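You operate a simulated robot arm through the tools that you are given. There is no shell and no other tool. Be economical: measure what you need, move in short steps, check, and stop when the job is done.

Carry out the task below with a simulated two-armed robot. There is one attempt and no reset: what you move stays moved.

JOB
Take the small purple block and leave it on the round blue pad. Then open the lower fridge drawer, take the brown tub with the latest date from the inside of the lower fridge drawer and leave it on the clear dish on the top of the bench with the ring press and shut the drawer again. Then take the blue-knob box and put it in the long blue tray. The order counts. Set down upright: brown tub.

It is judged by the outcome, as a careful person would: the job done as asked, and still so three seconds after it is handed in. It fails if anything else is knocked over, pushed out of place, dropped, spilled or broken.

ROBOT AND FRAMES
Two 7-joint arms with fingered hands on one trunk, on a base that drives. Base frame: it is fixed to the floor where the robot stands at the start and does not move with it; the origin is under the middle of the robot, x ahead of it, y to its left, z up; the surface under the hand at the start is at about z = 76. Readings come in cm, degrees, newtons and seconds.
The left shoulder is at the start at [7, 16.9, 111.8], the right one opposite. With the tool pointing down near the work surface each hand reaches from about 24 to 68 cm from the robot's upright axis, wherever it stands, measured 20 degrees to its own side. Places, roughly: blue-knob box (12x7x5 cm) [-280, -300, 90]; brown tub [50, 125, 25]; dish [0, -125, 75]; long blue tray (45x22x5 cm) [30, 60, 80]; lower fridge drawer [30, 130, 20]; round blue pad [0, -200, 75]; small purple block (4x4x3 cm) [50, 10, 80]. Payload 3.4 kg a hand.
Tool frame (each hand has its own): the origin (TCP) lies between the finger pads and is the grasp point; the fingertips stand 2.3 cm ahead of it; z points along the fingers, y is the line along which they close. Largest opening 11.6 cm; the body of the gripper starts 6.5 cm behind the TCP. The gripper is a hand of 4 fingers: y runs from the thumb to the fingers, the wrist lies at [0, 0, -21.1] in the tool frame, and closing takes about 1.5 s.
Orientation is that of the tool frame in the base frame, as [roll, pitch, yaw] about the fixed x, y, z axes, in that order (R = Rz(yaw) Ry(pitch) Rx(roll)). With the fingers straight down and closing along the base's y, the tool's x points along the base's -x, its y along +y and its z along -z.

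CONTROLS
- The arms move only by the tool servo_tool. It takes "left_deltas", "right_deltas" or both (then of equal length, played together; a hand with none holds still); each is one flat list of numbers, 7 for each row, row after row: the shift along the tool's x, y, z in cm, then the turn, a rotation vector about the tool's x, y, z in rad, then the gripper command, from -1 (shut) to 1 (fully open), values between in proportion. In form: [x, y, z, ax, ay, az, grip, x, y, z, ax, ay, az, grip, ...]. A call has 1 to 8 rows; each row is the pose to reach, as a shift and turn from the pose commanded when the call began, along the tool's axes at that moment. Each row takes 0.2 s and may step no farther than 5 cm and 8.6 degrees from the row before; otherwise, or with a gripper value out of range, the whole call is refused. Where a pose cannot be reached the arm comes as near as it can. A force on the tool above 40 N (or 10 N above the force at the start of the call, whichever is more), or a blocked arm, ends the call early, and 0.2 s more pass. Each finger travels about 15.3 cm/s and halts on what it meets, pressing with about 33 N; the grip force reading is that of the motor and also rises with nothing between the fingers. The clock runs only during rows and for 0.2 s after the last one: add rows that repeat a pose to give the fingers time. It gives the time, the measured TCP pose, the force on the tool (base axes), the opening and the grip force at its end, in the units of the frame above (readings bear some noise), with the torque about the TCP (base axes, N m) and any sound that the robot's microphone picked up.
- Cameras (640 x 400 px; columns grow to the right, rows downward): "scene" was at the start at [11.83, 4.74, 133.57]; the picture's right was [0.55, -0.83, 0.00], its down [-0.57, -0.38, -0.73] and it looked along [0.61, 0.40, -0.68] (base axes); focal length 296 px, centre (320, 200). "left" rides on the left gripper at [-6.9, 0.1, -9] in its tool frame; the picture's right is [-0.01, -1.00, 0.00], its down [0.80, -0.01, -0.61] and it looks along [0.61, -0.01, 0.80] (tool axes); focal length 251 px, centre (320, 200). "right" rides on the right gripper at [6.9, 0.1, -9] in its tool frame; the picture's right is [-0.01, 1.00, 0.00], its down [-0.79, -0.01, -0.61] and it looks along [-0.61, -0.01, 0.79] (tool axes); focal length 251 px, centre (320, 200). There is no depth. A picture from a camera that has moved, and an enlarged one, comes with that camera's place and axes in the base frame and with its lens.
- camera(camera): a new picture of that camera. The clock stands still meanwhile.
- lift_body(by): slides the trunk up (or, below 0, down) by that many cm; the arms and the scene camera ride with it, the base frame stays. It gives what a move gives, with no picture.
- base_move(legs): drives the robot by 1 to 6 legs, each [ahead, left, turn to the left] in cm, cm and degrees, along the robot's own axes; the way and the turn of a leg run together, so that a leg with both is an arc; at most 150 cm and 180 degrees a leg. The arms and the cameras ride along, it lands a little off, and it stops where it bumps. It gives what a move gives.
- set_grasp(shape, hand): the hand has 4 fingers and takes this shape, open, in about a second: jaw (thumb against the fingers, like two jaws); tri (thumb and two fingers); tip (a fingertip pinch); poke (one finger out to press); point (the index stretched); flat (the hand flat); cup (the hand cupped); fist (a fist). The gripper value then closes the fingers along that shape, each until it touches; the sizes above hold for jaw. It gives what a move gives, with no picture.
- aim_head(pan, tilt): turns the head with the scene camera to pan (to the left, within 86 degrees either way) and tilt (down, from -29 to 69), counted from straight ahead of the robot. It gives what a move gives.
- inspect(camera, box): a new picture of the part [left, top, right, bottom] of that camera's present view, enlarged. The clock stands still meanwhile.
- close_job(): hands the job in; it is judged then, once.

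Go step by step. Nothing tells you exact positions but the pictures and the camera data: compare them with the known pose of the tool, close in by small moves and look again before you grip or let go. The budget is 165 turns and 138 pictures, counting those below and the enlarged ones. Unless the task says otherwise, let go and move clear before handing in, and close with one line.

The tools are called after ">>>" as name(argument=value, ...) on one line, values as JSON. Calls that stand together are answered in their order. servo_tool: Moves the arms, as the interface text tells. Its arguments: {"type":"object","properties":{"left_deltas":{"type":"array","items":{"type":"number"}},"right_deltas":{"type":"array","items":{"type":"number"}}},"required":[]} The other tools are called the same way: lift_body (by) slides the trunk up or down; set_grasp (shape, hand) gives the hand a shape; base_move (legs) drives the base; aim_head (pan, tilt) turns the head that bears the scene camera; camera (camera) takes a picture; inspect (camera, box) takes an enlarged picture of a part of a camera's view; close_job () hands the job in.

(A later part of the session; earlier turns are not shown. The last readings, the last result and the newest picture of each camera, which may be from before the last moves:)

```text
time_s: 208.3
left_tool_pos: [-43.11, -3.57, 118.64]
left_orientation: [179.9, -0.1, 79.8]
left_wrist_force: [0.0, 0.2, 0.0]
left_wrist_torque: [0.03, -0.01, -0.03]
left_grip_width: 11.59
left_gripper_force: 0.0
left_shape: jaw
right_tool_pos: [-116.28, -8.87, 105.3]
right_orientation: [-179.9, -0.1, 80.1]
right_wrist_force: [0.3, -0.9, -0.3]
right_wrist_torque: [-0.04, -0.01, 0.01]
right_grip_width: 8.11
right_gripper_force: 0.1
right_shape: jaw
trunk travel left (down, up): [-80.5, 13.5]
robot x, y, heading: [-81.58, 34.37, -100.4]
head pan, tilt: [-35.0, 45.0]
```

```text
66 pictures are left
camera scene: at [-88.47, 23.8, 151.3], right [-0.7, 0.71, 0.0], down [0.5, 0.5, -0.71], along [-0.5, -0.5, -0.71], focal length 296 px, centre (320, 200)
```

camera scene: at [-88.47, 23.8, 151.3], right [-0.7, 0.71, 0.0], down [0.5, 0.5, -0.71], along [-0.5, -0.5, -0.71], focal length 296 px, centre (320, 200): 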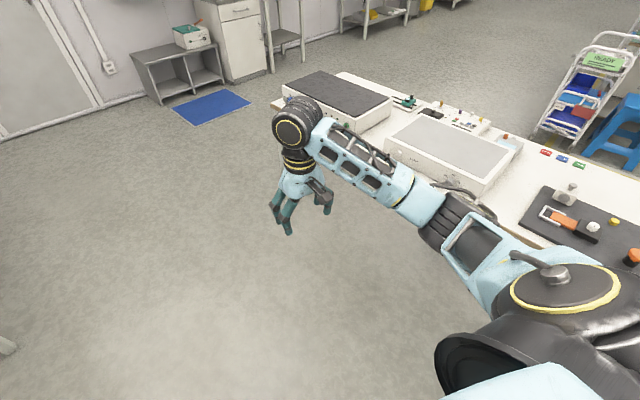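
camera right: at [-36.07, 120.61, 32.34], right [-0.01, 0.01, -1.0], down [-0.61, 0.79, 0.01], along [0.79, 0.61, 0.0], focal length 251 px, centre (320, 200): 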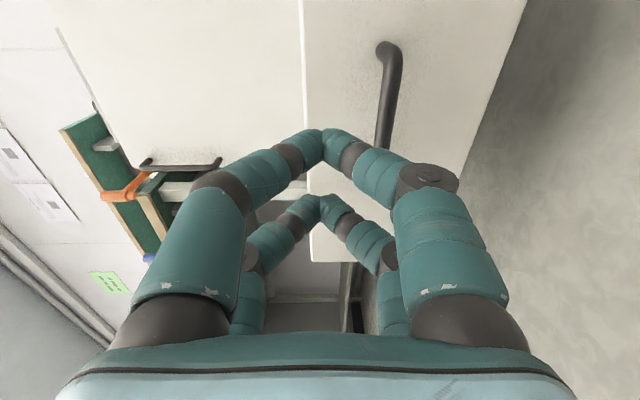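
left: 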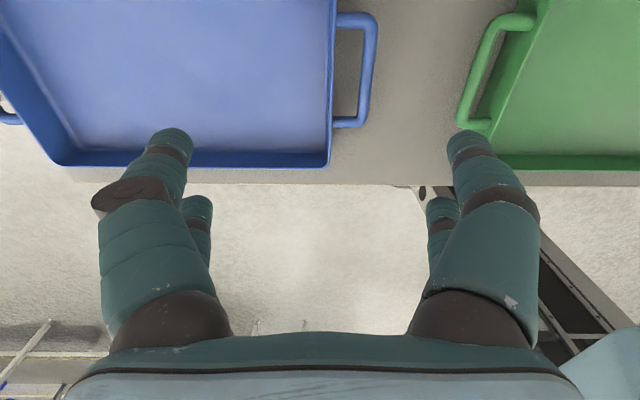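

Three knobbed boxes (yellow, blue, red) stand on the cabinet near (-275, -292). I'll drive there along the clear floor, facing -y.

>>> base_move(legs=[[0, 0, 10.5], [107, -25, 0], [107, 0, 0], [0, -150, 0], [0, -32, 0]])

>>> aim_head(pan=10, tilt=30)

>>> camera(camera="scene")

```text
time_s: 228.5
left_tool_pos: [-241.4, -210.44, 118.46]
left_orientation: [-179.9, -0.2, 90.3]
left_wrist_force: [1.0, 0.7, -0.2]
left_wrist_torque: [-0.04, 0.02, -0.02]
left_grip_width: 11.59
left_gripper_force: 0.0
left_shape: jaw
right_tool_pos: [-312.2, -229.14, 105.29]
right_orientation: [-179.8, -0.3, 90.6]
right_wrist_force: [0.8, -0.4, 0.5]
right_wrist_torque: [-0.02, -0.01, -0.02]
right_grip_width: 8.09
right_gripper_force: 0.1
right_shape: jaw
trunk travel left (down, up): [-80.5, 13.5]
robot x, y, heading: [-286.62, -180.28, -89.8]
head pan, tilt: [-35.0, 45.0]
```

```text
time_s: 229.6
left_tool_pos: [-241.41, -210.23, 118.47]
left_orientation: [-180.0, -0.1, 90.3]
left_wrist_force: [0.1, 0.1, -0.2]
left_wrist_torque: [-0.01, -0.01, -0.01]
left_grip_width: 11.61
left_gripper_force: 0.1
left_shape: jaw
right_tool_pos: [-312.33, -229.08, 105.21]
right_orientation: [-180.0, -0.2, 90.7]
right_wrist_force: [0.6, -0.3, -0.2]
right_wrist_torque: [0.05, 0.0, 0.03]
right_grip_width: 8.1
right_gripper_force: 0.1
right_shape: jaw
trunk travel left (down, up): [-80.5, 13.5]
robot x, y, heading: [-286.52, -180.37, -89.8]
head pan, tilt: [10.0, 30.0]
```

```text
65 pictures are left
camera scene: at [-284.79, -194.02, 153.55], right [-0.98, -0.18, 0.0], down [-0.09, 0.49, -0.87], along [0.15, -0.85, -0.5], focal length 296 px, centre (320, 200)
```

scene: 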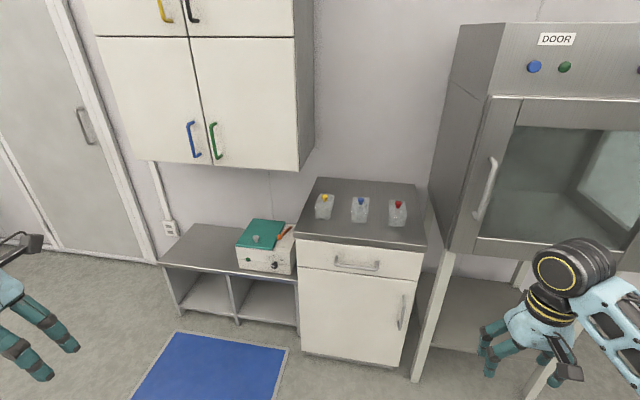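

>>> inspect(camera="scene", box=[290, 170, 430, 260])

```text
4.44 times, centred on (360, 215) of scene
camera zoom: at [-284.79, -194.02, 153.55], right [-0.98, -0.18, 0.0], down [-0.09, 0.49, -0.87], along [0.15, -0.85, -0.5], focal length 1315 px, centre (142, 133)
```

zoom: 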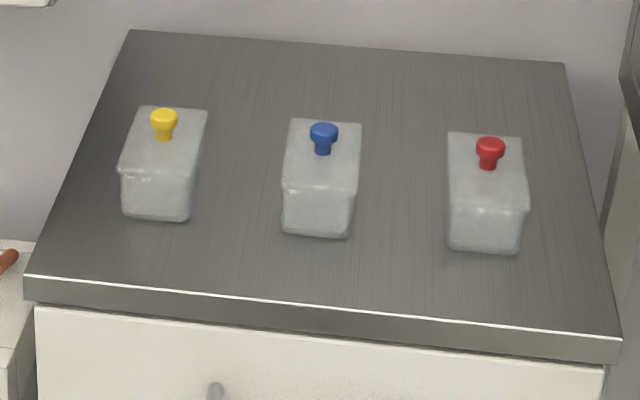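

Boxes stand with their long side in depth, 7 cm wide across; blue is near (-283, -300). I'll tuck in both hands and approach.

>>> servo_tool(right_deltas=[3, 0, 0, 0, 0, 0, 0.4, 6, 0, 0, 0, 0, 0, 0.4, 9, 0, 0, 0, 0, 0, 0.4, 12, 0, 0, 0, 0, 0, 0.4, 15, 0, 0, 0, 0, 0, 0.4, 18, 0, 0, 0, 0, 0, 0.4], left_deltas=[0, -4, 0, 0, 0, 0, 1, 0, -8, 0, 0, 0, 0, 1, 0, -12, 0, 0, 0, 0, 1, 0, -16, 0, 0, 0, 0, 1, 0, -20, 0, 0, 0, 0, 1, 0, -24, 0, 0, 0, 0, 1])

>>> base_move(legs=[[55, -8, 0]])

>>> aim_head(pan=8, tilt=45)

>>> camera(camera="scene")

>>> camera(camera="left")

```text
time_s: 231.0
left_tool_pos: [-265.72, -210.31, 118.53]
left_orientation: [179.9, -0.1, 90.3]
left_wrist_force: [0.1, 0.1, 1.0]
left_wrist_torque: [0.0, 0.02, -0.01]
left_grip_width: 11.59
left_gripper_force: 0.1
left_shape: jaw
right_tool_pos: [-312.88, -211.02, 105.09]
right_orientation: [179.8, -0.2, 90.8]
right_wrist_force: [-0.7, -0.4, 0.1]
right_wrist_torque: [-0.02, -0.01, -0.02]
right_grip_width: 8.07
right_gripper_force: 0.0
right_shape: jaw
trunk travel left (down, up): [-80.5, 13.5]
robot x, y, heading: [-286.35, -180.24, -90.1]
head pan, tilt: [10.0, 30.0]
```

```text
time_s: 234.2
left_tool_pos: [-273.08, -265.92, 118.47]
left_orientation: [-179.9, 0.1, 90.3]
left_wrist_force: [0.3, 0.1, 1.7]
left_wrist_torque: [0.0, -0.02, 0.01]
left_grip_width: 11.56
left_gripper_force: 0.1
left_shape: jaw
right_tool_pos: [-320.36, -266.78, 105.38]
right_orientation: [-179.9, -0.3, 90.8]
right_wrist_force: [0.0, -0.3, 0.2]
right_wrist_torque: [-0.03, 0.01, 0.03]
right_grip_width: 8.11
right_gripper_force: 0.0
right_shape: jaw
trunk travel left (down, up): [-80.5, 13.5]
robot x, y, heading: [-294.26, -235.83, -89.8]
head pan, tilt: [10.0, 30.0]
```

```text
time_s: 235.0
left_tool_pos: [-273.16, -266.07, 118.46]
left_orientation: [179.9, -0.1, 90.4]
left_wrist_force: [-0.1, 0.8, -0.3]
left_wrist_torque: [-0.02, 0.02, 0.04]
left_grip_width: 11.59
left_gripper_force: 0.1
left_shape: jaw
right_tool_pos: [-320.42, -266.9, 105.27]
right_orientation: [-179.8, -0.3, 90.9]
right_wrist_force: [0.9, 0.4, 0.1]
right_wrist_torque: [0.02, 0.0, -0.02]
right_grip_width: 8.1
right_gripper_force: 0.0
right_shape: jaw
trunk travel left (down, up): [-80.5, 13.5]
robot x, y, heading: [-294.03, -235.82, -89.7]
head pan, tilt: [8.0, 45.0]
```

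```text
63 pictures are left
camera scene: at [-293.04, -248.95, 151.29], right [-0.99, -0.14, 0.0], down [-0.1, 0.7, -0.71], along [0.1, -0.7, -0.71], focal length 296 px, centre (320, 200)
```

scene: 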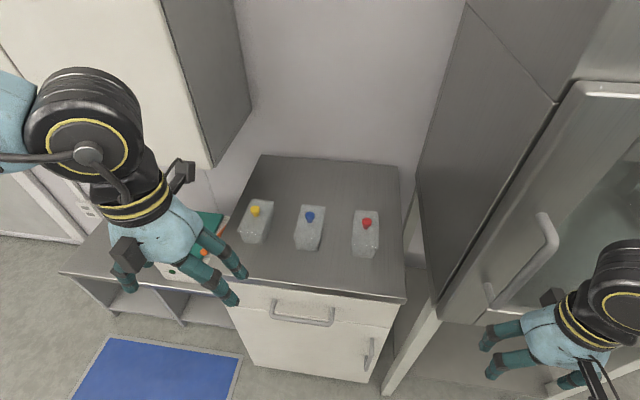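

```text
62 pictures are left
camera left: at [-273.12, -272.93, 127.43], right [-1.0, -0.02, 0.0], down [-0.01, 0.79, 0.61], along [-0.01, 0.61, -0.79], focal length 251 px, centre (320, 200)
```

left: 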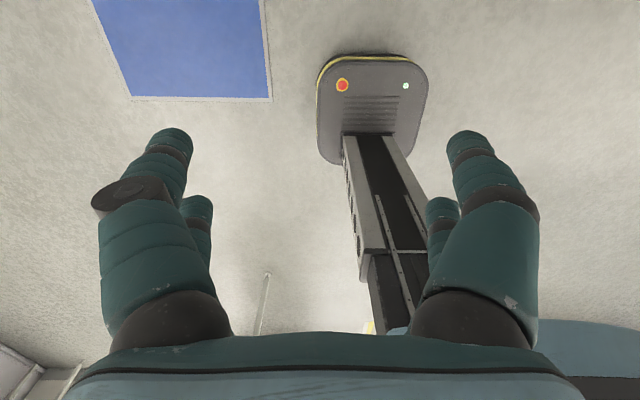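

Blue knob at about (-282.7, -300.5, 92.8). I'll move up closer, tucking the right hand, then bring the left hand above the box.

>>> servo_tool(right_deltas=[2, 3, 0, 0, 0, 0, 0.4, 4, 6, 0, 0, 0, 0, 0.4, 5, 10, 0, 0, 0, 0, 0.4])

>>> base_move(legs=[[12, 0, 0]])

>>> servo_tool(left_deltas=[-4, -2, 0, 0, 0, 0, 1, -8, -4, 0, 0, 0, 0, 1, -12, -6, 0, 0, 0, 0, 0.8, -16, -8, 0, 0, 0, 0, 0.8, -19, -9.5, 2, 0, 0, 0, 0.8, -22, -9.5, 5, 0, 0, 0, 0.8, -22, -9.5, 7, 0, 0, 0, 0.8])

>>> camera(camera="left")

>>> camera(camera="scene")

```text
time_s: 235.8
left_tool_pos: [-273.06, -266.16, 118.45]
left_orientation: [-179.9, -0.1, 90.3]
left_wrist_force: [0.4, -0.3, -0.1]
left_wrist_torque: [0.02, 0.03, -0.02]
left_grip_width: 11.6
left_gripper_force: 0.1
left_shape: jaw
right_tool_pos: [-309.21, -264.76, 104.79]
right_orientation: [-179.7, -0.2, 90.7]
right_wrist_force: [0.2, 0.3, -0.1]
right_wrist_torque: [0.04, 0.02, -0.01]
right_grip_width: 8.09
right_gripper_force: 0.1
right_shape: jaw
right hand out of reach, approached as far as the arm can: row 1, 2, 3
trunk travel left (down, up): [-80.5, 13.5]
robot x, y, heading: [-294.21, -236.18, -89.7]
head pan, tilt: [8.0, 45.0]
```

```text
time_s: 237.0
left_tool_pos: [-273.16, -274.74, 119.14]
left_orientation: [-179.9, 1.1, 89.9]
left_wrist_force: [-0.5, -0.5, 1.1]
left_wrist_torque: [0.03, 0.0, -0.02]
left_grip_width: 11.59
left_gripper_force: 0.1
left_shape: jaw
right_tool_pos: [-309.15, -272.9, 105.35]
right_orientation: [-179.8, 0.7, 91.0]
right_wrist_force: [-0.2, 0.8, -0.3]
right_wrist_torque: [0.01, 0.0, 0.05]
right_grip_width: 8.08
right_gripper_force: 0.2
right_shape: jaw
trunk travel left (down, up): [-80.5, 13.5]
robot x, y, heading: [-294.31, -246.39, -90.1]
head pan, tilt: [8.0, 45.0]
stopped in leg 1: the robot was blocked; the commanded pose is now the measured one
```

```text
time_s: 238.6
left_tool_pos: [-279.86, -294.39, 113.56]
left_orientation: [-179.9, 1.3, 90.1]
left_wrist_force: [0.5, 0.6, 0.3]
left_wrist_torque: [0.03, 0.02, 0.01]
left_grip_width: 10.47
left_gripper_force: 0.0
left_shape: jaw
left hand out of reach, approached as far as the arm can: row 5, 6, 7
right_tool_pos: [-309.18, -272.97, 105.27]
right_orientation: [-179.8, 0.7, 90.9]
right_wrist_force: [-0.2, 0.3, 0.4]
right_wrist_torque: [-0.03, 0.0, -0.02]
right_grip_width: 8.11
right_gripper_force: 0.0
right_shape: jaw
trunk travel left (down, up): [-80.5, 13.5]
robot x, y, heading: [-293.62, -246.71, -90.3]
head pan, tilt: [8.0, 45.0]
```

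```text
61 pictures are left
camera left: at [-279.85, -300.93, 122.68], right [-1.0, -0.01, 0.0], down [-0.01, 0.81, 0.59], along [-0.01, 0.59, -0.81], focal length 251 px, centre (320, 200)
```

left: 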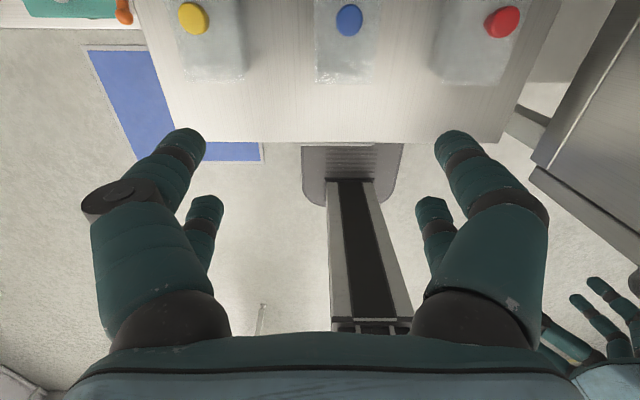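

```text
60 pictures are left
camera scene: at [-292.8, -256.5, 151.54], right [-0.99, -0.14, 0.0], down [-0.1, 0.68, -0.72], along [0.1, -0.72, -0.69], focal length 296 px, centre (320, 200)
```

scene: 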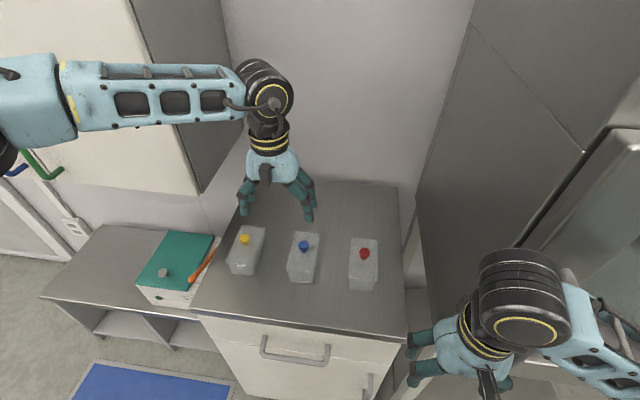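

The base touched the cabinet, so I'll back off a few cm and turn 10° left, to keep the left forearm well away from the wall cabinet.

>>> base_move(legs=[[-3.5, -5, 0], [0, 0, 10]])

>>> camera(camera="scene")

```text
time_s: 239.7
left_tool_pos: [-284.0, -293.27, 112.62]
left_orientation: [-179.9, 0.1, 90.2]
left_wrist_force: [-0.1, 0.5, 0.0]
left_wrist_torque: [0.02, -0.02, 0.01]
left_grip_width: 10.46
left_gripper_force: 0.1
left_shape: jaw
right_tool_pos: [-313.09, -271.47, 104.79]
right_orientation: [179.7, -0.9, 91.3]
right_wrist_force: [4.7, 15.8, 7.7]
right_wrist_torque: [-0.79, 0.57, -0.7]
right_grip_width: 8.09
right_gripper_force: 0.1
right_shape: jaw
trunk travel left (down, up): [-80.5, 13.5]
robot x, y, heading: [-298.09, -243.7, -90.0]
head pan, tilt: [8.0, 45.0]
stopped in leg 1: the force on the tool passed its limit at 51 N (the readings are from after the stop); the commanded pose is now the measured one
```

```text
59 pictures are left
camera scene: at [-297.14, -256.21, 151.33], right [-0.99, -0.14, 0.0], down [-0.1, 0.7, -0.71], along [0.1, -0.7, -0.71], focal length 296 px, centre (320, 200)
```

scene: 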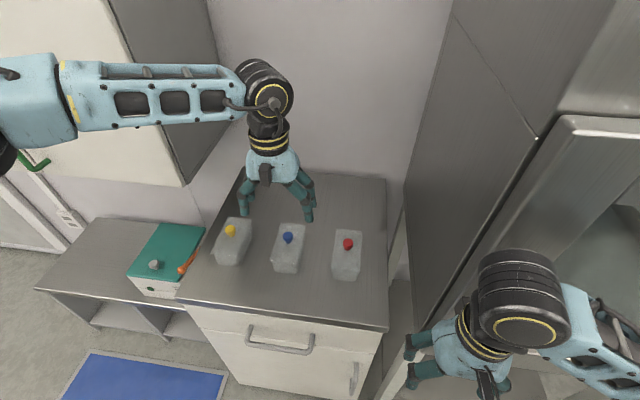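

The right hand brushed the oven front. I'll move straight back, then retract it further.

>>> base_move(legs=[[-8, 0, 0]])

>>> camera(camera="right")

>>> aim_head(pan=-25, tilt=40)

>>> camera(camera="scene")

```text
time_s: 240.7
left_tool_pos: [-284.16, -285.93, 112.35]
left_orientation: [-179.9, -0.2, 90.3]
left_wrist_force: [0.2, -0.2, -0.9]
left_wrist_torque: [0.02, 0.01, 0.01]
left_grip_width: 10.46
left_gripper_force: 0.0
left_shape: jaw
right_tool_pos: [-313.36, -264.29, 104.58]
right_orientation: [179.8, -1.3, 91.2]
right_wrist_force: [1.2, 0.7, -0.2]
right_wrist_torque: [0.02, 0.0, 0.0]
right_grip_width: 8.09
right_gripper_force: 0.0
right_shape: jaw
trunk travel left (down, up): [-80.5, 13.5]
robot x, y, heading: [-298.47, -235.37, -89.6]
head pan, tilt: [8.0, 45.0]
```

```text
58 pictures are left
camera right: at [-313.49, -257.56, 113.83], right [1.0, 0.01, 0.01], down [0.01, -0.81, 0.59], along [0.01, -0.59, -0.81], focal length 251 px, centre (320, 200)
```

right: 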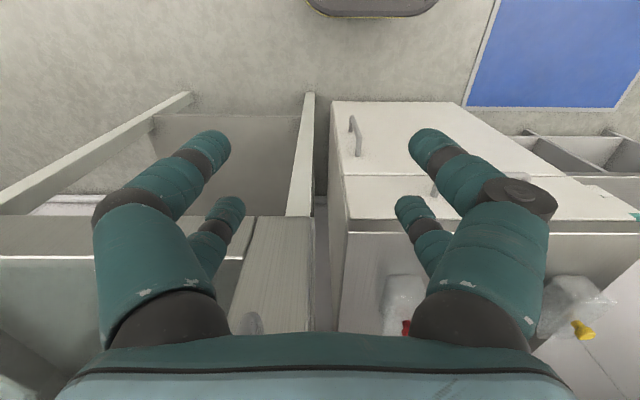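

```text
time_s: 241.7
left_tool_pos: [-284.11, -285.57, 112.61]
left_orientation: [-179.9, -0.1, 90.2]
left_wrist_force: [-0.1, 0.9, -0.2]
left_wrist_torque: [0.05, -0.03, -0.01]
left_grip_width: 10.45
left_gripper_force: 0.1
left_shape: jaw
right_tool_pos: [-313.35, -263.85, 104.85]
right_orientation: [179.7, -1.0, 91.1]
right_wrist_force: [-0.8, -0.7, 0.0]
right_wrist_torque: [0.0, -0.05, -0.02]
right_grip_width: 8.11
right_gripper_force: 0.1
right_shape: jaw
trunk travel left (down, up): [-80.5, 13.5]
robot x, y, heading: [-298.32, -235.99, -89.9]
head pan, tilt: [-25.0, 40.0]
```

```text
57 pictures are left
camera scene: at [-302.02, -248.36, 152.01], right [-0.91, 0.42, 0.0], down [0.27, 0.58, -0.77], along [-0.32, -0.69, -0.64], focal length 296 px, centre (320, 200)
```

scene: 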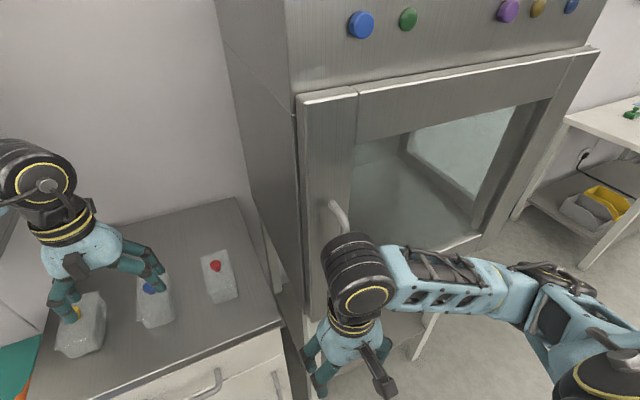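

The oven looks untouched. I'll tuck the right hand inward, then approach again to y ≈ -242.

>>> servo_tool(right_deltas=[0, 4, 0, 0, 0, 0, 0.4, 0, 8, 0, 0, 0, 0, 0.4, 0, 12, 0, 0, 0, 0, 0.4, 0, 14, 0, 0, 0, 0, 0.4])

>>> base_move(legs=[[6.5, 0, 0]])

>>> servo_tool(left_deltas=[0, 0, 4, 0, 0, 0, 0.8, -2, 1, 8, 0, 0, 0, 0.8, -4, 1, 10, 0, 0, 0, 0.8, -7.5, 1, 10, 0, 0, 0, 0.8, -7.5, 1, 10, 0, 0, 0, 0.8])

>>> camera(camera="left")

>>> aim_head(pan=15, tilt=50)

>>> camera(camera="scene")

```text
time_s: 242.7
left_tool_pos: [-284.09, -285.6, 112.48]
left_orientation: [-179.9, -0.1, 90.3]
left_wrist_force: [0.2, 0.2, 0.7]
left_wrist_torque: [0.02, 0.01, 0.01]
left_grip_width: 10.46
left_gripper_force: 0.0
left_shape: jaw
right_tool_pos: [-299.3, -263.59, 104.85]
right_orientation: [179.7, -1.0, 91.2]
right_wrist_force: [0.2, -0.2, 0.5]
right_wrist_torque: [0.0, 0.01, -0.01]
right_grip_width: 8.1
right_gripper_force: 0.0
right_shape: jaw
trunk travel left (down, up): [-80.5, 13.5]
robot x, y, heading: [-298.39, -235.71, -89.9]
head pan, tilt: [-25.0, 40.0]
```

```text
time_s: 243.7
left_tool_pos: [-284.18, -290.0, 113.36]
left_orientation: [-179.9, 1.0, 90.2]
left_wrist_force: [-0.8, 0.0, -1.4]
left_wrist_torque: [0.01, -0.01, -0.03]
left_grip_width: 10.46
left_gripper_force: 0.0
left_shape: jaw
right_tool_pos: [-299.32, -268.05, 105.23]
right_orientation: [179.7, -0.1, 91.2]
right_wrist_force: [0.1, 0.3, -0.9]
right_wrist_torque: [-0.02, 0.0, -0.01]
right_grip_width: 8.1
right_gripper_force: 0.1
right_shape: jaw
trunk travel left (down, up): [-80.5, 13.5]
robot x, y, heading: [-298.58, -242.17, -89.8]
head pan, tilt: [-25.0, 40.0]
```

```text
time_s: 244.9
left_tool_pos: [-279.16, -292.3, 106.25]
left_orientation: [-179.9, 1.0, 90.2]
left_wrist_force: [-0.5, -0.7, 0.2]
left_wrist_torque: [0.01, 0.0, 0.01]
left_grip_width: 10.44
left_gripper_force: 0.0
left_shape: jaw
left hand out of reach, approached as far as the arm can: row 1, 2, 3, 4, 5
right_tool_pos: [-299.38, -268.11, 105.15]
right_orientation: [179.7, -0.1, 91.2]
right_wrist_force: [-0.4, -0.4, 0.2]
right_wrist_torque: [-0.05, -0.01, 0.01]
right_grip_width: 8.1
right_gripper_force: 0.1
right_shape: jaw
trunk travel left (down, up): [-80.5, 13.5]
robot x, y, heading: [-298.37, -242.21, -89.9]
head pan, tilt: [-25.0, 40.0]
```

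```text
56 pictures are left
camera left: at [-279.18, -298.86, 115.29], right [-1.0, -0.01, 0.0], down [-0.01, 0.81, 0.59], along [-0.01, 0.59, -0.81], focal length 251 px, centre (320, 200)
```

left: 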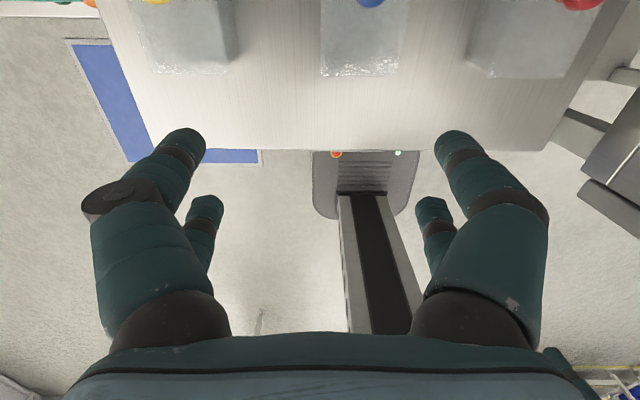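

```text
time_s: 246.0
left_tool_pos: [-279.18, -292.2, 106.14]
left_orientation: [-180.0, 1.1, 90.2]
left_wrist_force: [-0.1, -0.1, 0.1]
left_wrist_torque: [-0.02, -0.03, 0.0]
left_grip_width: 10.45
left_gripper_force: 0.1
left_shape: jaw
right_tool_pos: [-299.52, -268.18, 105.19]
right_orientation: [179.7, 0.0, 91.2]
right_wrist_force: [-0.6, -0.2, 0.0]
right_wrist_torque: [0.0, -0.02, -0.04]
right_grip_width: 8.07
right_gripper_force: 0.0
right_shape: jaw
trunk travel left (down, up): [-80.5, 13.5]
robot x, y, heading: [-298.51, -242.21, -89.8]
head pan, tilt: [15.0, 50.0]
```

```text
55 pictures are left
camera scene: at [-296.45, -251.82, 150.8], right [-0.97, -0.26, 0.0], down [-0.2, 0.73, -0.66], along [0.17, -0.63, -0.75], focal length 296 px, centre (320, 200)
```

scene: 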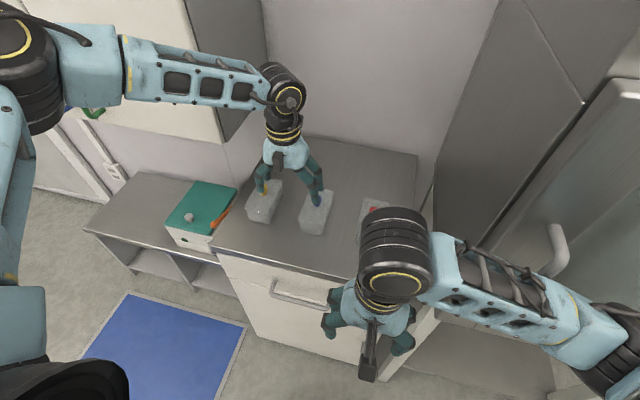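

I think the right elbow is pressing on the oven front. I'll back off, re-pose the right arm outward so its elbow sits further back, and check.

>>> base_move(legs=[[-17, 0, 0]])

>>> servo_tool(right_deltas=[0, -5, 0, 0, 0, 0, 0.4, 0, -10, 0, 0, 0, 0, 0.4, 0, -15, 0, 0, 0, 0, 0.4, 0, -20, 0, 0, 0, 0, 0.4, 0, -25, 0, 0, 0, 0, 0.4, 0, -30, 0, 0, 0, 0, 0.4, 0, -35, 0, 0, 0, 0, 0.4, 0, -40, 0, 0, 0, 0, 0.4])

>>> aim_head(pan=-60, tilt=40)

>>> camera(camera="scene")

```text
time_s: 247.4
left_tool_pos: [-279.11, -277.26, 105.15]
left_orientation: [-179.9, 0.0, 90.3]
left_wrist_force: [-0.3, 0.5, -0.2]
left_wrist_torque: [0.0, 0.02, 0.03]
left_grip_width: 10.47
left_gripper_force: 0.0
left_shape: jaw
right_tool_pos: [-299.3, -253.2, 104.68]
right_orientation: [179.8, -1.3, 91.3]
right_wrist_force: [0.3, 0.1, 0.2]
right_wrist_torque: [-0.01, 0.03, 0.0]
right_grip_width: 8.1
right_gripper_force: 0.0
right_shape: jaw
trunk travel left (down, up): [-80.5, 13.5]
robot x, y, heading: [-298.41, -225.2, -89.8]
head pan, tilt: [15.0, 50.0]
```

```text
time_s: 249.2
left_tool_pos: [-279.21, -276.99, 105.21]
left_orientation: [180.0, 0.1, 90.3]
left_wrist_force: [0.4, 0.4, -0.7]
left_wrist_torque: [0.0, -0.01, 0.0]
left_grip_width: 10.45
left_gripper_force: 0.0
left_shape: jaw
right_tool_pos: [-339.41, -253.81, 104.59]
right_orientation: [179.6, -1.0, 91.3]
right_wrist_force: [0.3, -0.9, -2.0]
right_wrist_torque: [0.01, 0.0, -0.02]
right_grip_width: 8.12
right_gripper_force: 0.0
right_shape: jaw
right hand out of reach, approached as far as the arm can: row 3, 4, 5
trunk travel left (down, up): [-80.5, 13.5]
robot x, y, heading: [-298.27, -225.23, -89.8]
head pan, tilt: [15.0, 50.0]
```

```text
time_s: 250.7
left_tool_pos: [-279.14, -277.02, 105.26]
left_orientation: [-179.9, 0.0, 90.3]
left_wrist_force: [0.3, -0.7, -0.1]
left_wrist_torque: [0.04, 0.01, -0.01]
left_grip_width: 10.45
left_gripper_force: 0.1
left_shape: jaw
right_tool_pos: [-339.1, -253.86, 104.71]
right_orientation: [179.7, -1.2, 91.3]
right_wrist_force: [0.6, 0.7, 0.0]
right_wrist_torque: [0.0, 0.0, 0.01]
right_grip_width: 8.1
right_gripper_force: 0.0
right_shape: jaw
trunk travel left (down, up): [-80.5, 13.5]
robot x, y, heading: [-298.46, -225.25, -90.0]
head pan, tilt: [-60.0, 40.0]
```

```text
54 pictures are left
camera scene: at [-305.81, -234.36, 152.02], right [-0.5, 0.86, 0.0], down [0.56, 0.32, -0.77], along [-0.66, -0.39, -0.64], focal length 296 px, centre (320, 200)
```

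scene: 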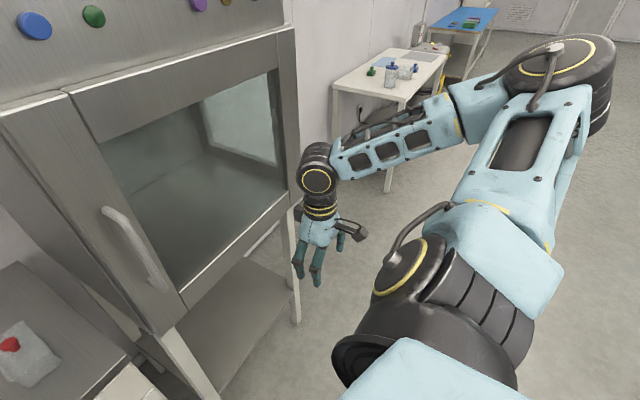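

The right arm is now clear. I'll shift the robot right so the box lies more to its left, where the left arm reaches better, then advance.

>>> servo_tool(left_deltas=[2, 5, -2, 0, 0, 0, 0.8, 4, 10, -4, 0, 0, 0, 0.8, 4, 13, -4, 0, 0, 0, 0.8])

>>> base_move(legs=[[0, -14, 0], [13, 0, 0]])

>>> aim_head(pan=20, tilt=45)

>>> camera(camera="scene")

```text
refused: row 1 steps farther than a row can; nothing moved
```

```text
time_s: 252.9
left_tool_pos: [-293.39, -289.73, 105.28]
left_orientation: [-180.0, 0.2, 90.1]
left_wrist_force: [0.2, 0.3, 0.2]
left_wrist_torque: [-0.06, 0.01, -0.01]
left_grip_width: 10.44
left_gripper_force: 0.1
left_shape: jaw
right_tool_pos: [-353.38, -266.41, 104.51]
right_orientation: [179.7, -1.0, 91.1]
right_wrist_force: [0.7, -0.1, -0.2]
right_wrist_torque: [-0.05, 0.01, 0.02]
right_grip_width: 8.09
right_gripper_force: 0.1
right_shape: jaw
trunk travel left (down, up): [-80.5, 13.5]
robot x, y, heading: [-312.01, -238.25, -90.0]
head pan, tilt: [-60.0, 40.0]
```

```text
time_s: 254.4
left_tool_pos: [-293.27, -289.98, 105.3]
left_orientation: [-179.9, 0.0, 90.1]
left_wrist_force: [-0.1, 0.4, -0.5]
left_wrist_torque: [-0.03, 0.0, -0.01]
left_grip_width: 10.45
left_gripper_force: 0.1
left_shape: jaw
right_tool_pos: [-353.28, -266.54, 104.66]
right_orientation: [179.8, -1.1, 91.1]
right_wrist_force: [0.4, 0.4, -0.5]
right_wrist_torque: [0.0, 0.01, -0.01]
right_grip_width: 8.1
right_gripper_force: 0.1
right_shape: jaw
trunk travel left (down, up): [-80.5, 13.5]
robot x, y, heading: [-312.26, -238.08, -90.2]
head pan, tilt: [20.0, 45.0]
```

```text
53 pictures are left
camera scene: at [-309.67, -250.59, 151.29], right [-0.94, -0.34, 0.0], down [-0.24, 0.66, -0.71], along [0.24, -0.66, -0.71], focal length 296 px, centre (320, 200)
```

scene: 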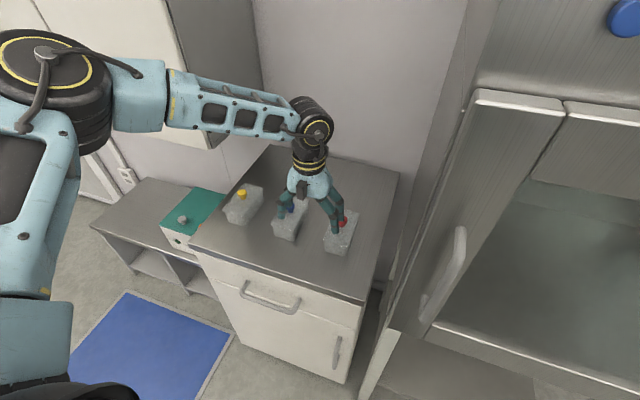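

No contact now. I'll move the left hand left and forward over the blue box.

>>> servo_tool(left_deltas=[0, 4, 0, 0, 0, 0, 0.8, 0, 8, 0, 0, 0, 0, 0.8, 0, 10.6, 0, 0, 0, 0, 0.8, -4, 10.6, 0, 0, 0, 0, 0.8, -8, 10.6, 0, 0, 0, 0, 0.8, -10.5, 10.6, 0, 0, 0, 0, 0.8, -10.5, 10.6, 0, 0, 0, 0, 0.8])

>>> camera(camera="left")

>>> camera(camera="scene")

```text
time_s: 256.0
left_tool_pos: [-282.09, -295.93, 106.22]
left_orientation: [-179.9, 0.0, 90.1]
left_wrist_force: [0.0, 0.7, -0.1]
left_wrist_torque: [-0.02, 0.01, 0.01]
left_grip_width: 10.46
left_gripper_force: 0.0
left_shape: jaw
left hand out of reach, approached as far as the arm can: row 5, 6, 7
right_tool_pos: [-353.37, -266.61, 104.51]
right_orientation: [179.9, -1.3, 91.1]
right_wrist_force: [-0.2, -0.1, 0.5]
right_wrist_torque: [0.03, 0.02, 0.01]
right_grip_width: 8.12
right_gripper_force: 0.0
right_shape: jaw
trunk travel left (down, up): [-80.5, 13.5]
robot x, y, heading: [-312.45, -237.96, -90.0]
head pan, tilt: [20.0, 45.0]
```

```text
52 pictures are left
camera left: at [-282.09, -302.74, 115.22], right [-1.0, -0.01, 0.0], down [-0.01, 0.8, 0.61], along [-0.01, 0.61, -0.8], focal length 251 px, centre (320, 200)
```

left: 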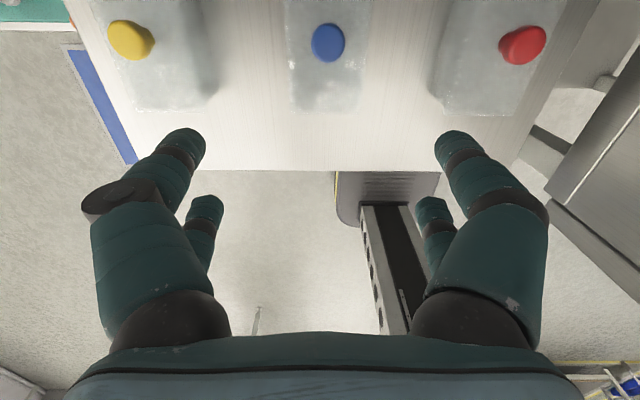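

```text
51 pictures are left
camera scene: at [-309.74, -250.69, 151.28], right [-0.94, -0.34, 0.0], down [-0.24, 0.66, -0.71], along [0.24, -0.66, -0.71], focal length 296 px, centre (320, 200)
```

scene: 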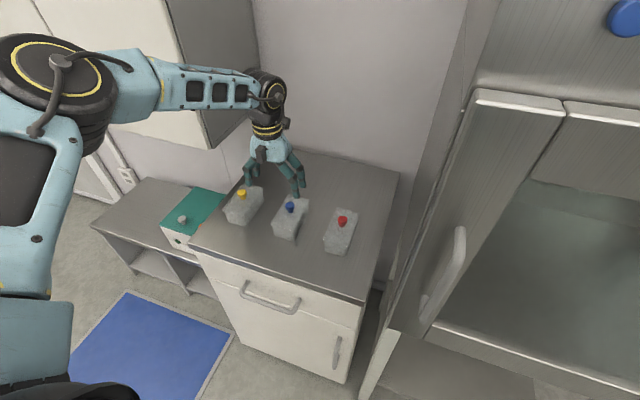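

I'm 4.5 cm short. I'll drive forward that much and line up over the knob (-282.8, -300.6).

>>> base_move(legs=[[4.6, 0, 0]])

>>> servo_tool(left_deltas=[0, -0.6, 3, 0, 0, 0, 0.8, 0, -0.6, 6, 0, 0, 0, 0.8, 0, -0.6, 8, 0, 0, 0, 0.8, 0, -0.6, 8, 0, 0, 0, 0.8])

>>> camera(camera="left")

>>> camera(camera="scene")

```text
time_s: 256.9
left_tool_pos: [-282.03, -299.79, 106.64]
left_orientation: [-179.9, 0.5, 90.1]
left_wrist_force: [0.2, -0.4, 0.8]
left_wrist_torque: [-0.06, -0.01, 0.02]
left_grip_width: 10.42
left_gripper_force: 0.1
left_shape: jaw
right_tool_pos: [-353.4, -270.48, 104.74]
right_orientation: [179.6, -0.8, 91.1]
right_wrist_force: [-0.2, 0.2, -0.2]
right_wrist_torque: [-0.04, 0.0, 0.0]
right_grip_width: 8.07
right_gripper_force: 0.1
right_shape: jaw
trunk travel left (down, up): [-80.5, 13.5]
robot x, y, heading: [-312.51, -242.77, -90.1]
head pan, tilt: [20.0, 45.0]
```

```text
time_s: 257.9
left_tool_pos: [-281.69, -297.5, 100.13]
left_orientation: [-179.9, 0.1, 90.1]
left_wrist_force: [-0.3, 0.9, -0.8]
left_wrist_torque: [0.02, 0.03, 0.0]
left_grip_width: 10.47
left_gripper_force: 0.1
left_shape: jaw
left hand out of reach, approached as far as the arm can: row 1, 2, 3, 4
right_tool_pos: [-353.33, -271.19, 104.63]
right_orientation: [179.7, -1.1, 91.1]
right_wrist_force: [0.1, 0.3, 0.5]
right_wrist_torque: [0.0, -0.03, 0.01]
right_grip_width: 8.08
right_gripper_force: 0.0
right_shape: jaw
trunk travel left (down, up): [-80.5, 13.5]
robot x, y, heading: [-312.84, -242.46, -90.1]
head pan, tilt: [20.0, 45.0]
```

```text
50 pictures are left
camera left: at [-281.77, -304.35, 109.14], right [-1.0, -0.01, 0.0], down [-0.01, 0.8, 0.6], along [-0.01, 0.6, -0.8], focal length 251 px, centre (320, 200)
```

left: 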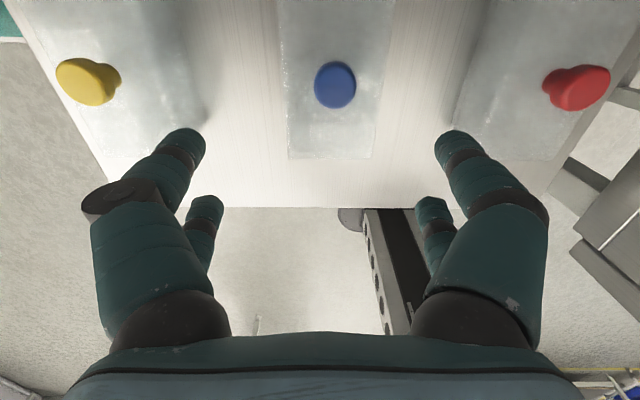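

```text
49 pictures are left
camera scene: at [-309.66, -255.16, 151.29], right [-0.94, -0.34, 0.0], down [-0.24, 0.66, -0.71], along [0.24, -0.66, -0.71], focal length 296 px, centre (320, 200)
```

scene: 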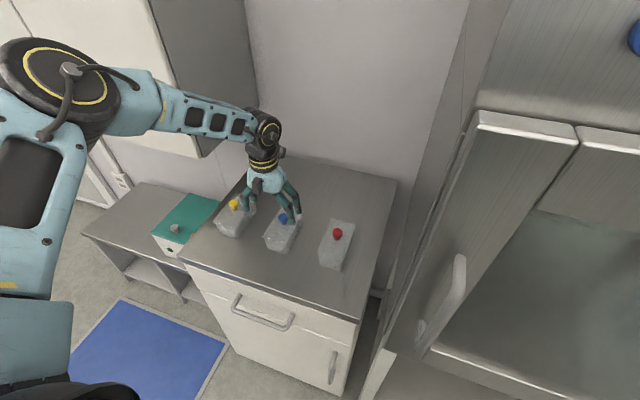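

Still short on reach. I'll pull the right hand back more, raise the left hand, and drive closer with the trunk slightly lower.

>>> servo_tool(right_deltas=[2, -2, 0, 0, 0, 0, 0.4, 4, -4, 0, 0, 0, 0, 0.4, 6, -6, 0, 0, 0, 0, 0.4, 8, -8, 0, 0, 0, 0, 0.4], left_deltas=[1, 0, -3, 0, 0, 0, 0.8, 3, 0, -6, 0, 0, 0, 0.8, 5, 0, -8, 0, 0, 0, 0.8, 6, 0, -10, 0, 0, 0, 0.8])

>>> lift_body(by=-8)

>>> camera(camera="right")

```text
time_s: 258.9
left_tool_pos: [-281.8, -291.25, 110.35]
left_orientation: [-179.9, 0.2, 90.2]
left_wrist_force: [-0.3, 0.2, -0.3]
left_wrist_torque: [-0.02, -0.02, 0.02]
left_grip_width: 10.45
left_gripper_force: 0.1
left_shape: jaw
right_tool_pos: [-361.4, -263.11, 104.78]
right_orientation: [179.6, -1.1, 91.1]
right_wrist_force: [-0.4, 0.1, 0.9]
right_wrist_torque: [0.0, -0.02, -0.02]
right_grip_width: 8.1
right_gripper_force: 0.0
right_shape: jaw
trunk travel left (down, up): [-80.5, 13.5]
robot x, y, heading: [-312.0, -242.61, -90.1]
head pan, tilt: [20.0, 45.0]
```

```text
time_s: 260.1
left_tool_pos: [-281.76, -291.43, 102.31]
left_orientation: [-179.9, 0.0, 90.1]
left_wrist_force: [-0.5, 0.0, -0.4]
left_wrist_torque: [0.01, -0.03, 0.0]
left_grip_width: 10.48
left_gripper_force: 0.1
left_shape: jaw
right_tool_pos: [-361.3, -263.19, 96.73]
right_orientation: [179.6, -1.1, 91.0]
right_wrist_force: [0.5, 0.5, -0.2]
right_wrist_torque: [-0.02, 0.05, -0.03]
right_grip_width: 8.11
right_gripper_force: 0.1
right_shape: jaw
trunk travel left (down, up): [-72.5, 21.5]
robot x, y, heading: [-312.55, -242.49, -89.7]
head pan, tilt: [20.0, 45.0]
```

```text
48 pictures are left
camera right: at [-361.59, -256.58, 105.99], right [1.0, 0.01, 0.0], down [0.01, -0.81, 0.59], along [0.01, -0.59, -0.81], focal length 251 px, centre (320, 200)
```

right: 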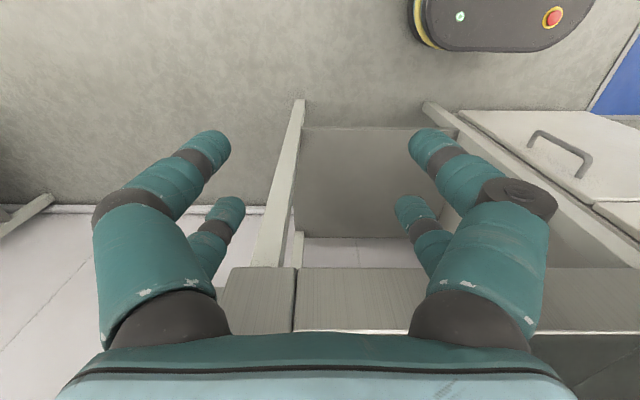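

>>> base_move(legs=[[6, 0, 0]])

>>> servo_tool(left_deltas=[-2, -0.9, 0, 0, 0, 0, 0.8, -3, -0.9, 3, 0, 0, 0, 0.8, -3, -0.9, 5, 0, 0, 0, 0.8, -3, -0.9, 5, 0, 0, 0, 0.8])

>>> camera(camera="left")

>>> camera(camera="scene")

```text
time_s: 261.1
left_tool_pos: [-281.77, -297.07, 102.38]
left_orientation: [-180.0, 0.3, 90.1]
left_wrist_force: [0.8, 0.2, 0.4]
left_wrist_torque: [-0.02, -0.01, 0.0]
left_grip_width: 10.43
left_gripper_force: 0.0
left_shape: jaw
right_tool_pos: [-361.42, -268.95, 96.88]
right_orientation: [179.6, -1.0, 91.0]
right_wrist_force: [1.0, -0.6, 0.2]
right_wrist_torque: [-0.01, -0.01, 0.0]
right_grip_width: 8.1
right_gripper_force: 0.1
right_shape: jaw
trunk travel left (down, up): [-72.5, 21.5]
robot x, y, heading: [-312.3, -248.55, -90.1]
head pan, tilt: [20.0, 45.0]
```

```text
time_s: 262.1
left_tool_pos: [-282.75, -300.2, 97.25]
left_orientation: [-179.8, 0.2, 90.1]
left_wrist_force: [0.1, 0.4, -0.1]
left_wrist_torque: [-0.01, 0.0, 0.02]
left_grip_width: 10.45
left_gripper_force: 0.1
left_shape: jaw
right_tool_pos: [-361.44, -269.03, 96.7]
right_orientation: [179.7, -1.2, 91.0]
right_wrist_force: [0.1, 0.3, -0.1]
right_wrist_torque: [-0.02, 0.02, 0.0]
right_grip_width: 8.12
right_gripper_force: 0.0
right_shape: jaw
trunk travel left (down, up): [-72.5, 21.5]
robot x, y, heading: [-312.45, -248.5, -90.1]
head pan, tilt: [20.0, 45.0]
```

```text
47 pictures are left
camera left: at [-282.73, -307.05, 106.24], right [-1.0, -0.01, 0.0], down [-0.01, 0.8, 0.6], along [-0.01, 0.6, -0.8], focal length 251 px, centre (320, 200)
```

left: 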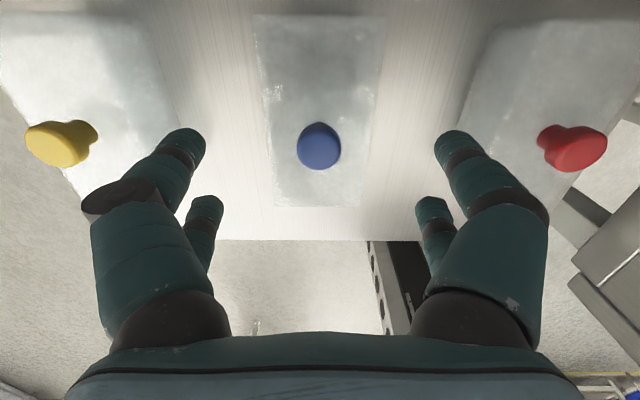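

```text
46 pictures are left
camera scene: at [-309.69, -260.92, 143.3], right [-0.94, -0.34, 0.0], down [-0.24, 0.66, -0.71], along [0.24, -0.66, -0.71], focal length 296 px, centre (320, 200)
```

scene: 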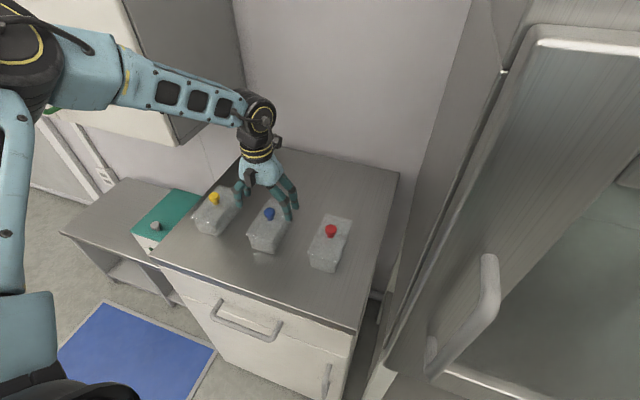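

Centred on the blue-knob box. Going down.

>>> servo_tool(left_deltas=[0, 0, 3, 0, 0, 0, 0.7, 0, 0, 6, 0, 0, 0, 0.7, 0, 0, 7.5, 0, 0, 0, 0.7, 0, 0, 8.6, 0, 0, 0, 0.7, 0, 0, 8.6, 0, 0, 0, 0.7])

>>> camera(camera="left")

>>> inspect(camera="scene", box=[180, 140, 340, 280])

```text
time_s: 263.3
left_tool_pos: [-282.66, -300.48, 88.57]
left_orientation: [-179.9, 0.1, 90.1]
left_wrist_force: [-0.2, -1.1, 0.6]
left_wrist_torque: [-0.01, 0.0, 0.01]
left_grip_width: 9.86
left_gripper_force: 0.1
left_shape: jaw
right_tool_pos: [-361.42, -269.25, 96.74]
right_orientation: [179.7, -1.1, 91.1]
right_wrist_force: [-0.7, 0.3, -0.5]
right_wrist_torque: [-0.03, 0.01, -0.06]
right_grip_width: 8.1
right_gripper_force: 0.0
right_shape: jaw
trunk travel left (down, up): [-72.5, 21.5]
robot x, y, heading: [-312.3, -248.71, -89.8]
head pan, tilt: [20.0, 45.0]
```

```text
45 pictures are left
camera left: at [-282.7, -307.18, 97.62], right [-1.0, -0.01, 0.0], down [-0.01, 0.8, 0.6], along [-0.01, 0.6, -0.8], focal length 251 px, centre (320, 200)
```

left: 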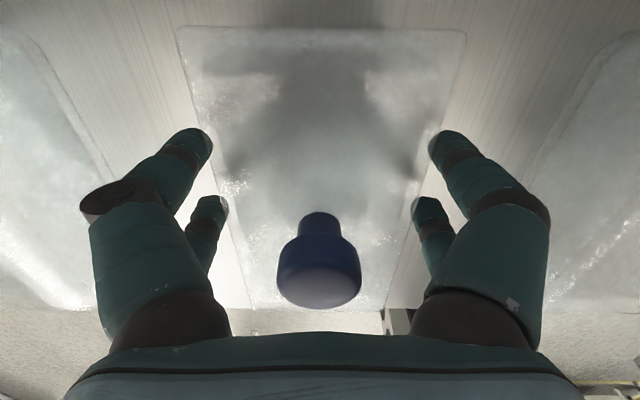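

```text
2.86 times, centred on (260, 210) of scene
camera zoom: at [-309.66, -261.02, 143.29], right [-0.94, -0.34, 0.0], down [-0.24, 0.66, -0.71], along [0.24, -0.66, -0.71], focal length 845 px, centre (491, 171)
```

zoom: 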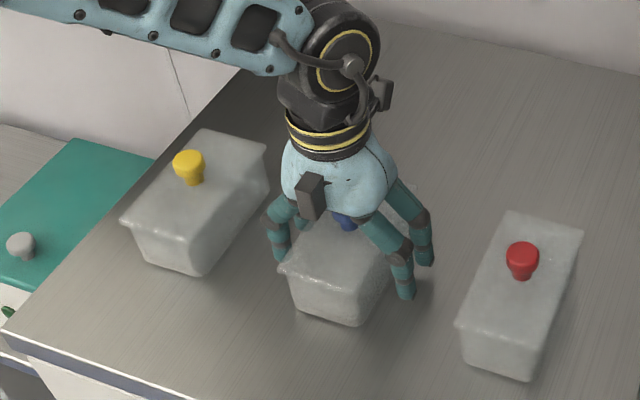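

Well straddled. Close and lift.

>>> servo_tool(left_deltas=[0, 0, 0, 0, 0, 0, 0.3, 0, 0, 0, 0, 0, 0, -0.1, 0, 0, 0, 0, 0, 0, -0.3, 0, 0, 0, 0, 0, 0, -0.3, 0, 0, 0, 0, 0, 0, -0.3])

>>> servo_tool(left_deltas=[0, 0, -1, 0, 0, 0, -0.3, 0, 0, -3, 0, 0, 0, -0.3, 0, 0, -5, 0, 0, 0, -0.3, 0, 0, -5, 0, 0, 0, -0.3])

>>> camera(camera="left")

>>> inspect(camera="scene", box=[180, 140, 340, 280])

```text
time_s: 264.5
left_tool_pos: [-282.7, -300.41, 88.6]
left_orientation: [-179.9, 0.1, 90.0]
left_wrist_force: [-0.4, 0.0, -0.2]
left_wrist_torque: [0.03, 0.01, 0.03]
left_grip_width: 5.86
left_gripper_force: 32.8
left_shape: jaw
right_tool_pos: [-361.46, -269.13, 96.79]
right_orientation: [179.7, -1.2, 91.1]
right_wrist_force: [-0.7, -0.1, 0.2]
right_wrist_torque: [0.0, -0.01, 0.01]
right_grip_width: 8.1
right_gripper_force: 0.0
right_shape: jaw
trunk travel left (down, up): [-72.5, 21.5]
robot x, y, heading: [-312.23, -248.52, -89.6]
head pan, tilt: [20.0, 45.0]
```

```text
time_s: 265.5
left_tool_pos: [-282.76, -300.35, 93.66]
left_orientation: [-179.8, 0.1, 90.0]
left_wrist_force: [-0.4, 0.2, -0.6]
left_wrist_torque: [0.0, 0.04, -0.02]
left_grip_width: 5.87
left_gripper_force: 32.8
left_shape: jaw
right_tool_pos: [-361.5, -269.2, 96.7]
right_orientation: [179.7, -1.3, 91.1]
right_wrist_force: [-0.6, 0.4, 0.5]
right_wrist_torque: [0.01, 0.02, 0.0]
right_grip_width: 8.11
right_gripper_force: 0.2
right_shape: jaw
trunk travel left (down, up): [-72.5, 21.5]
robot x, y, heading: [-312.51, -248.71, -89.7]
head pan, tilt: [20.0, 45.0]
```

```text
43 pictures are left
camera left: at [-282.7, -307.18, 102.66], right [-1.0, -0.01, 0.0], down [-0.01, 0.8, 0.61], along [-0.01, 0.61, -0.8], focal length 251 px, centre (320, 200)
```

left: 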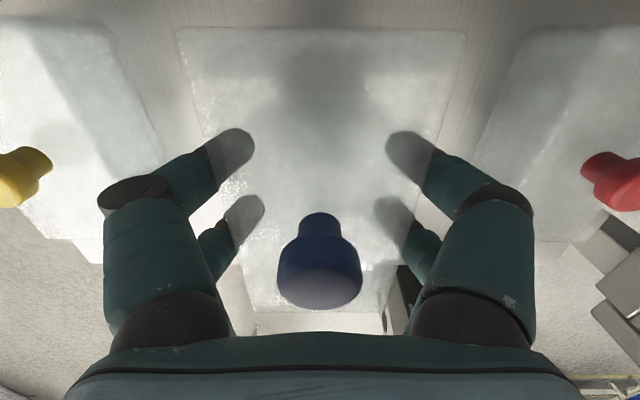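

```text
2.86 times, centred on (260, 210) of scene
camera zoom: at [-309.63, -261.08, 143.28], right [-0.94, -0.34, 0.0], down [-0.24, 0.66, -0.71], along [0.24, -0.66, -0.71], focal length 845 px, centre (491, 171)
```

zoom: 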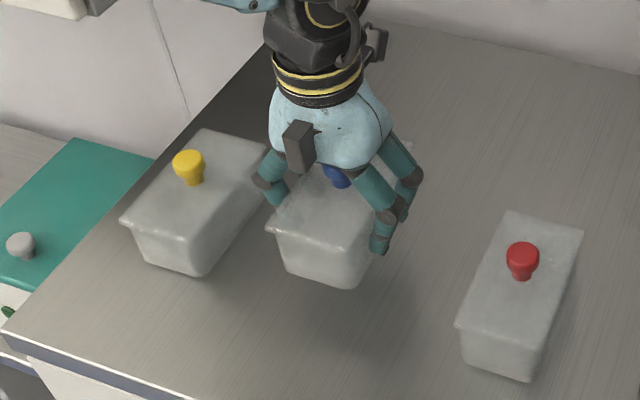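

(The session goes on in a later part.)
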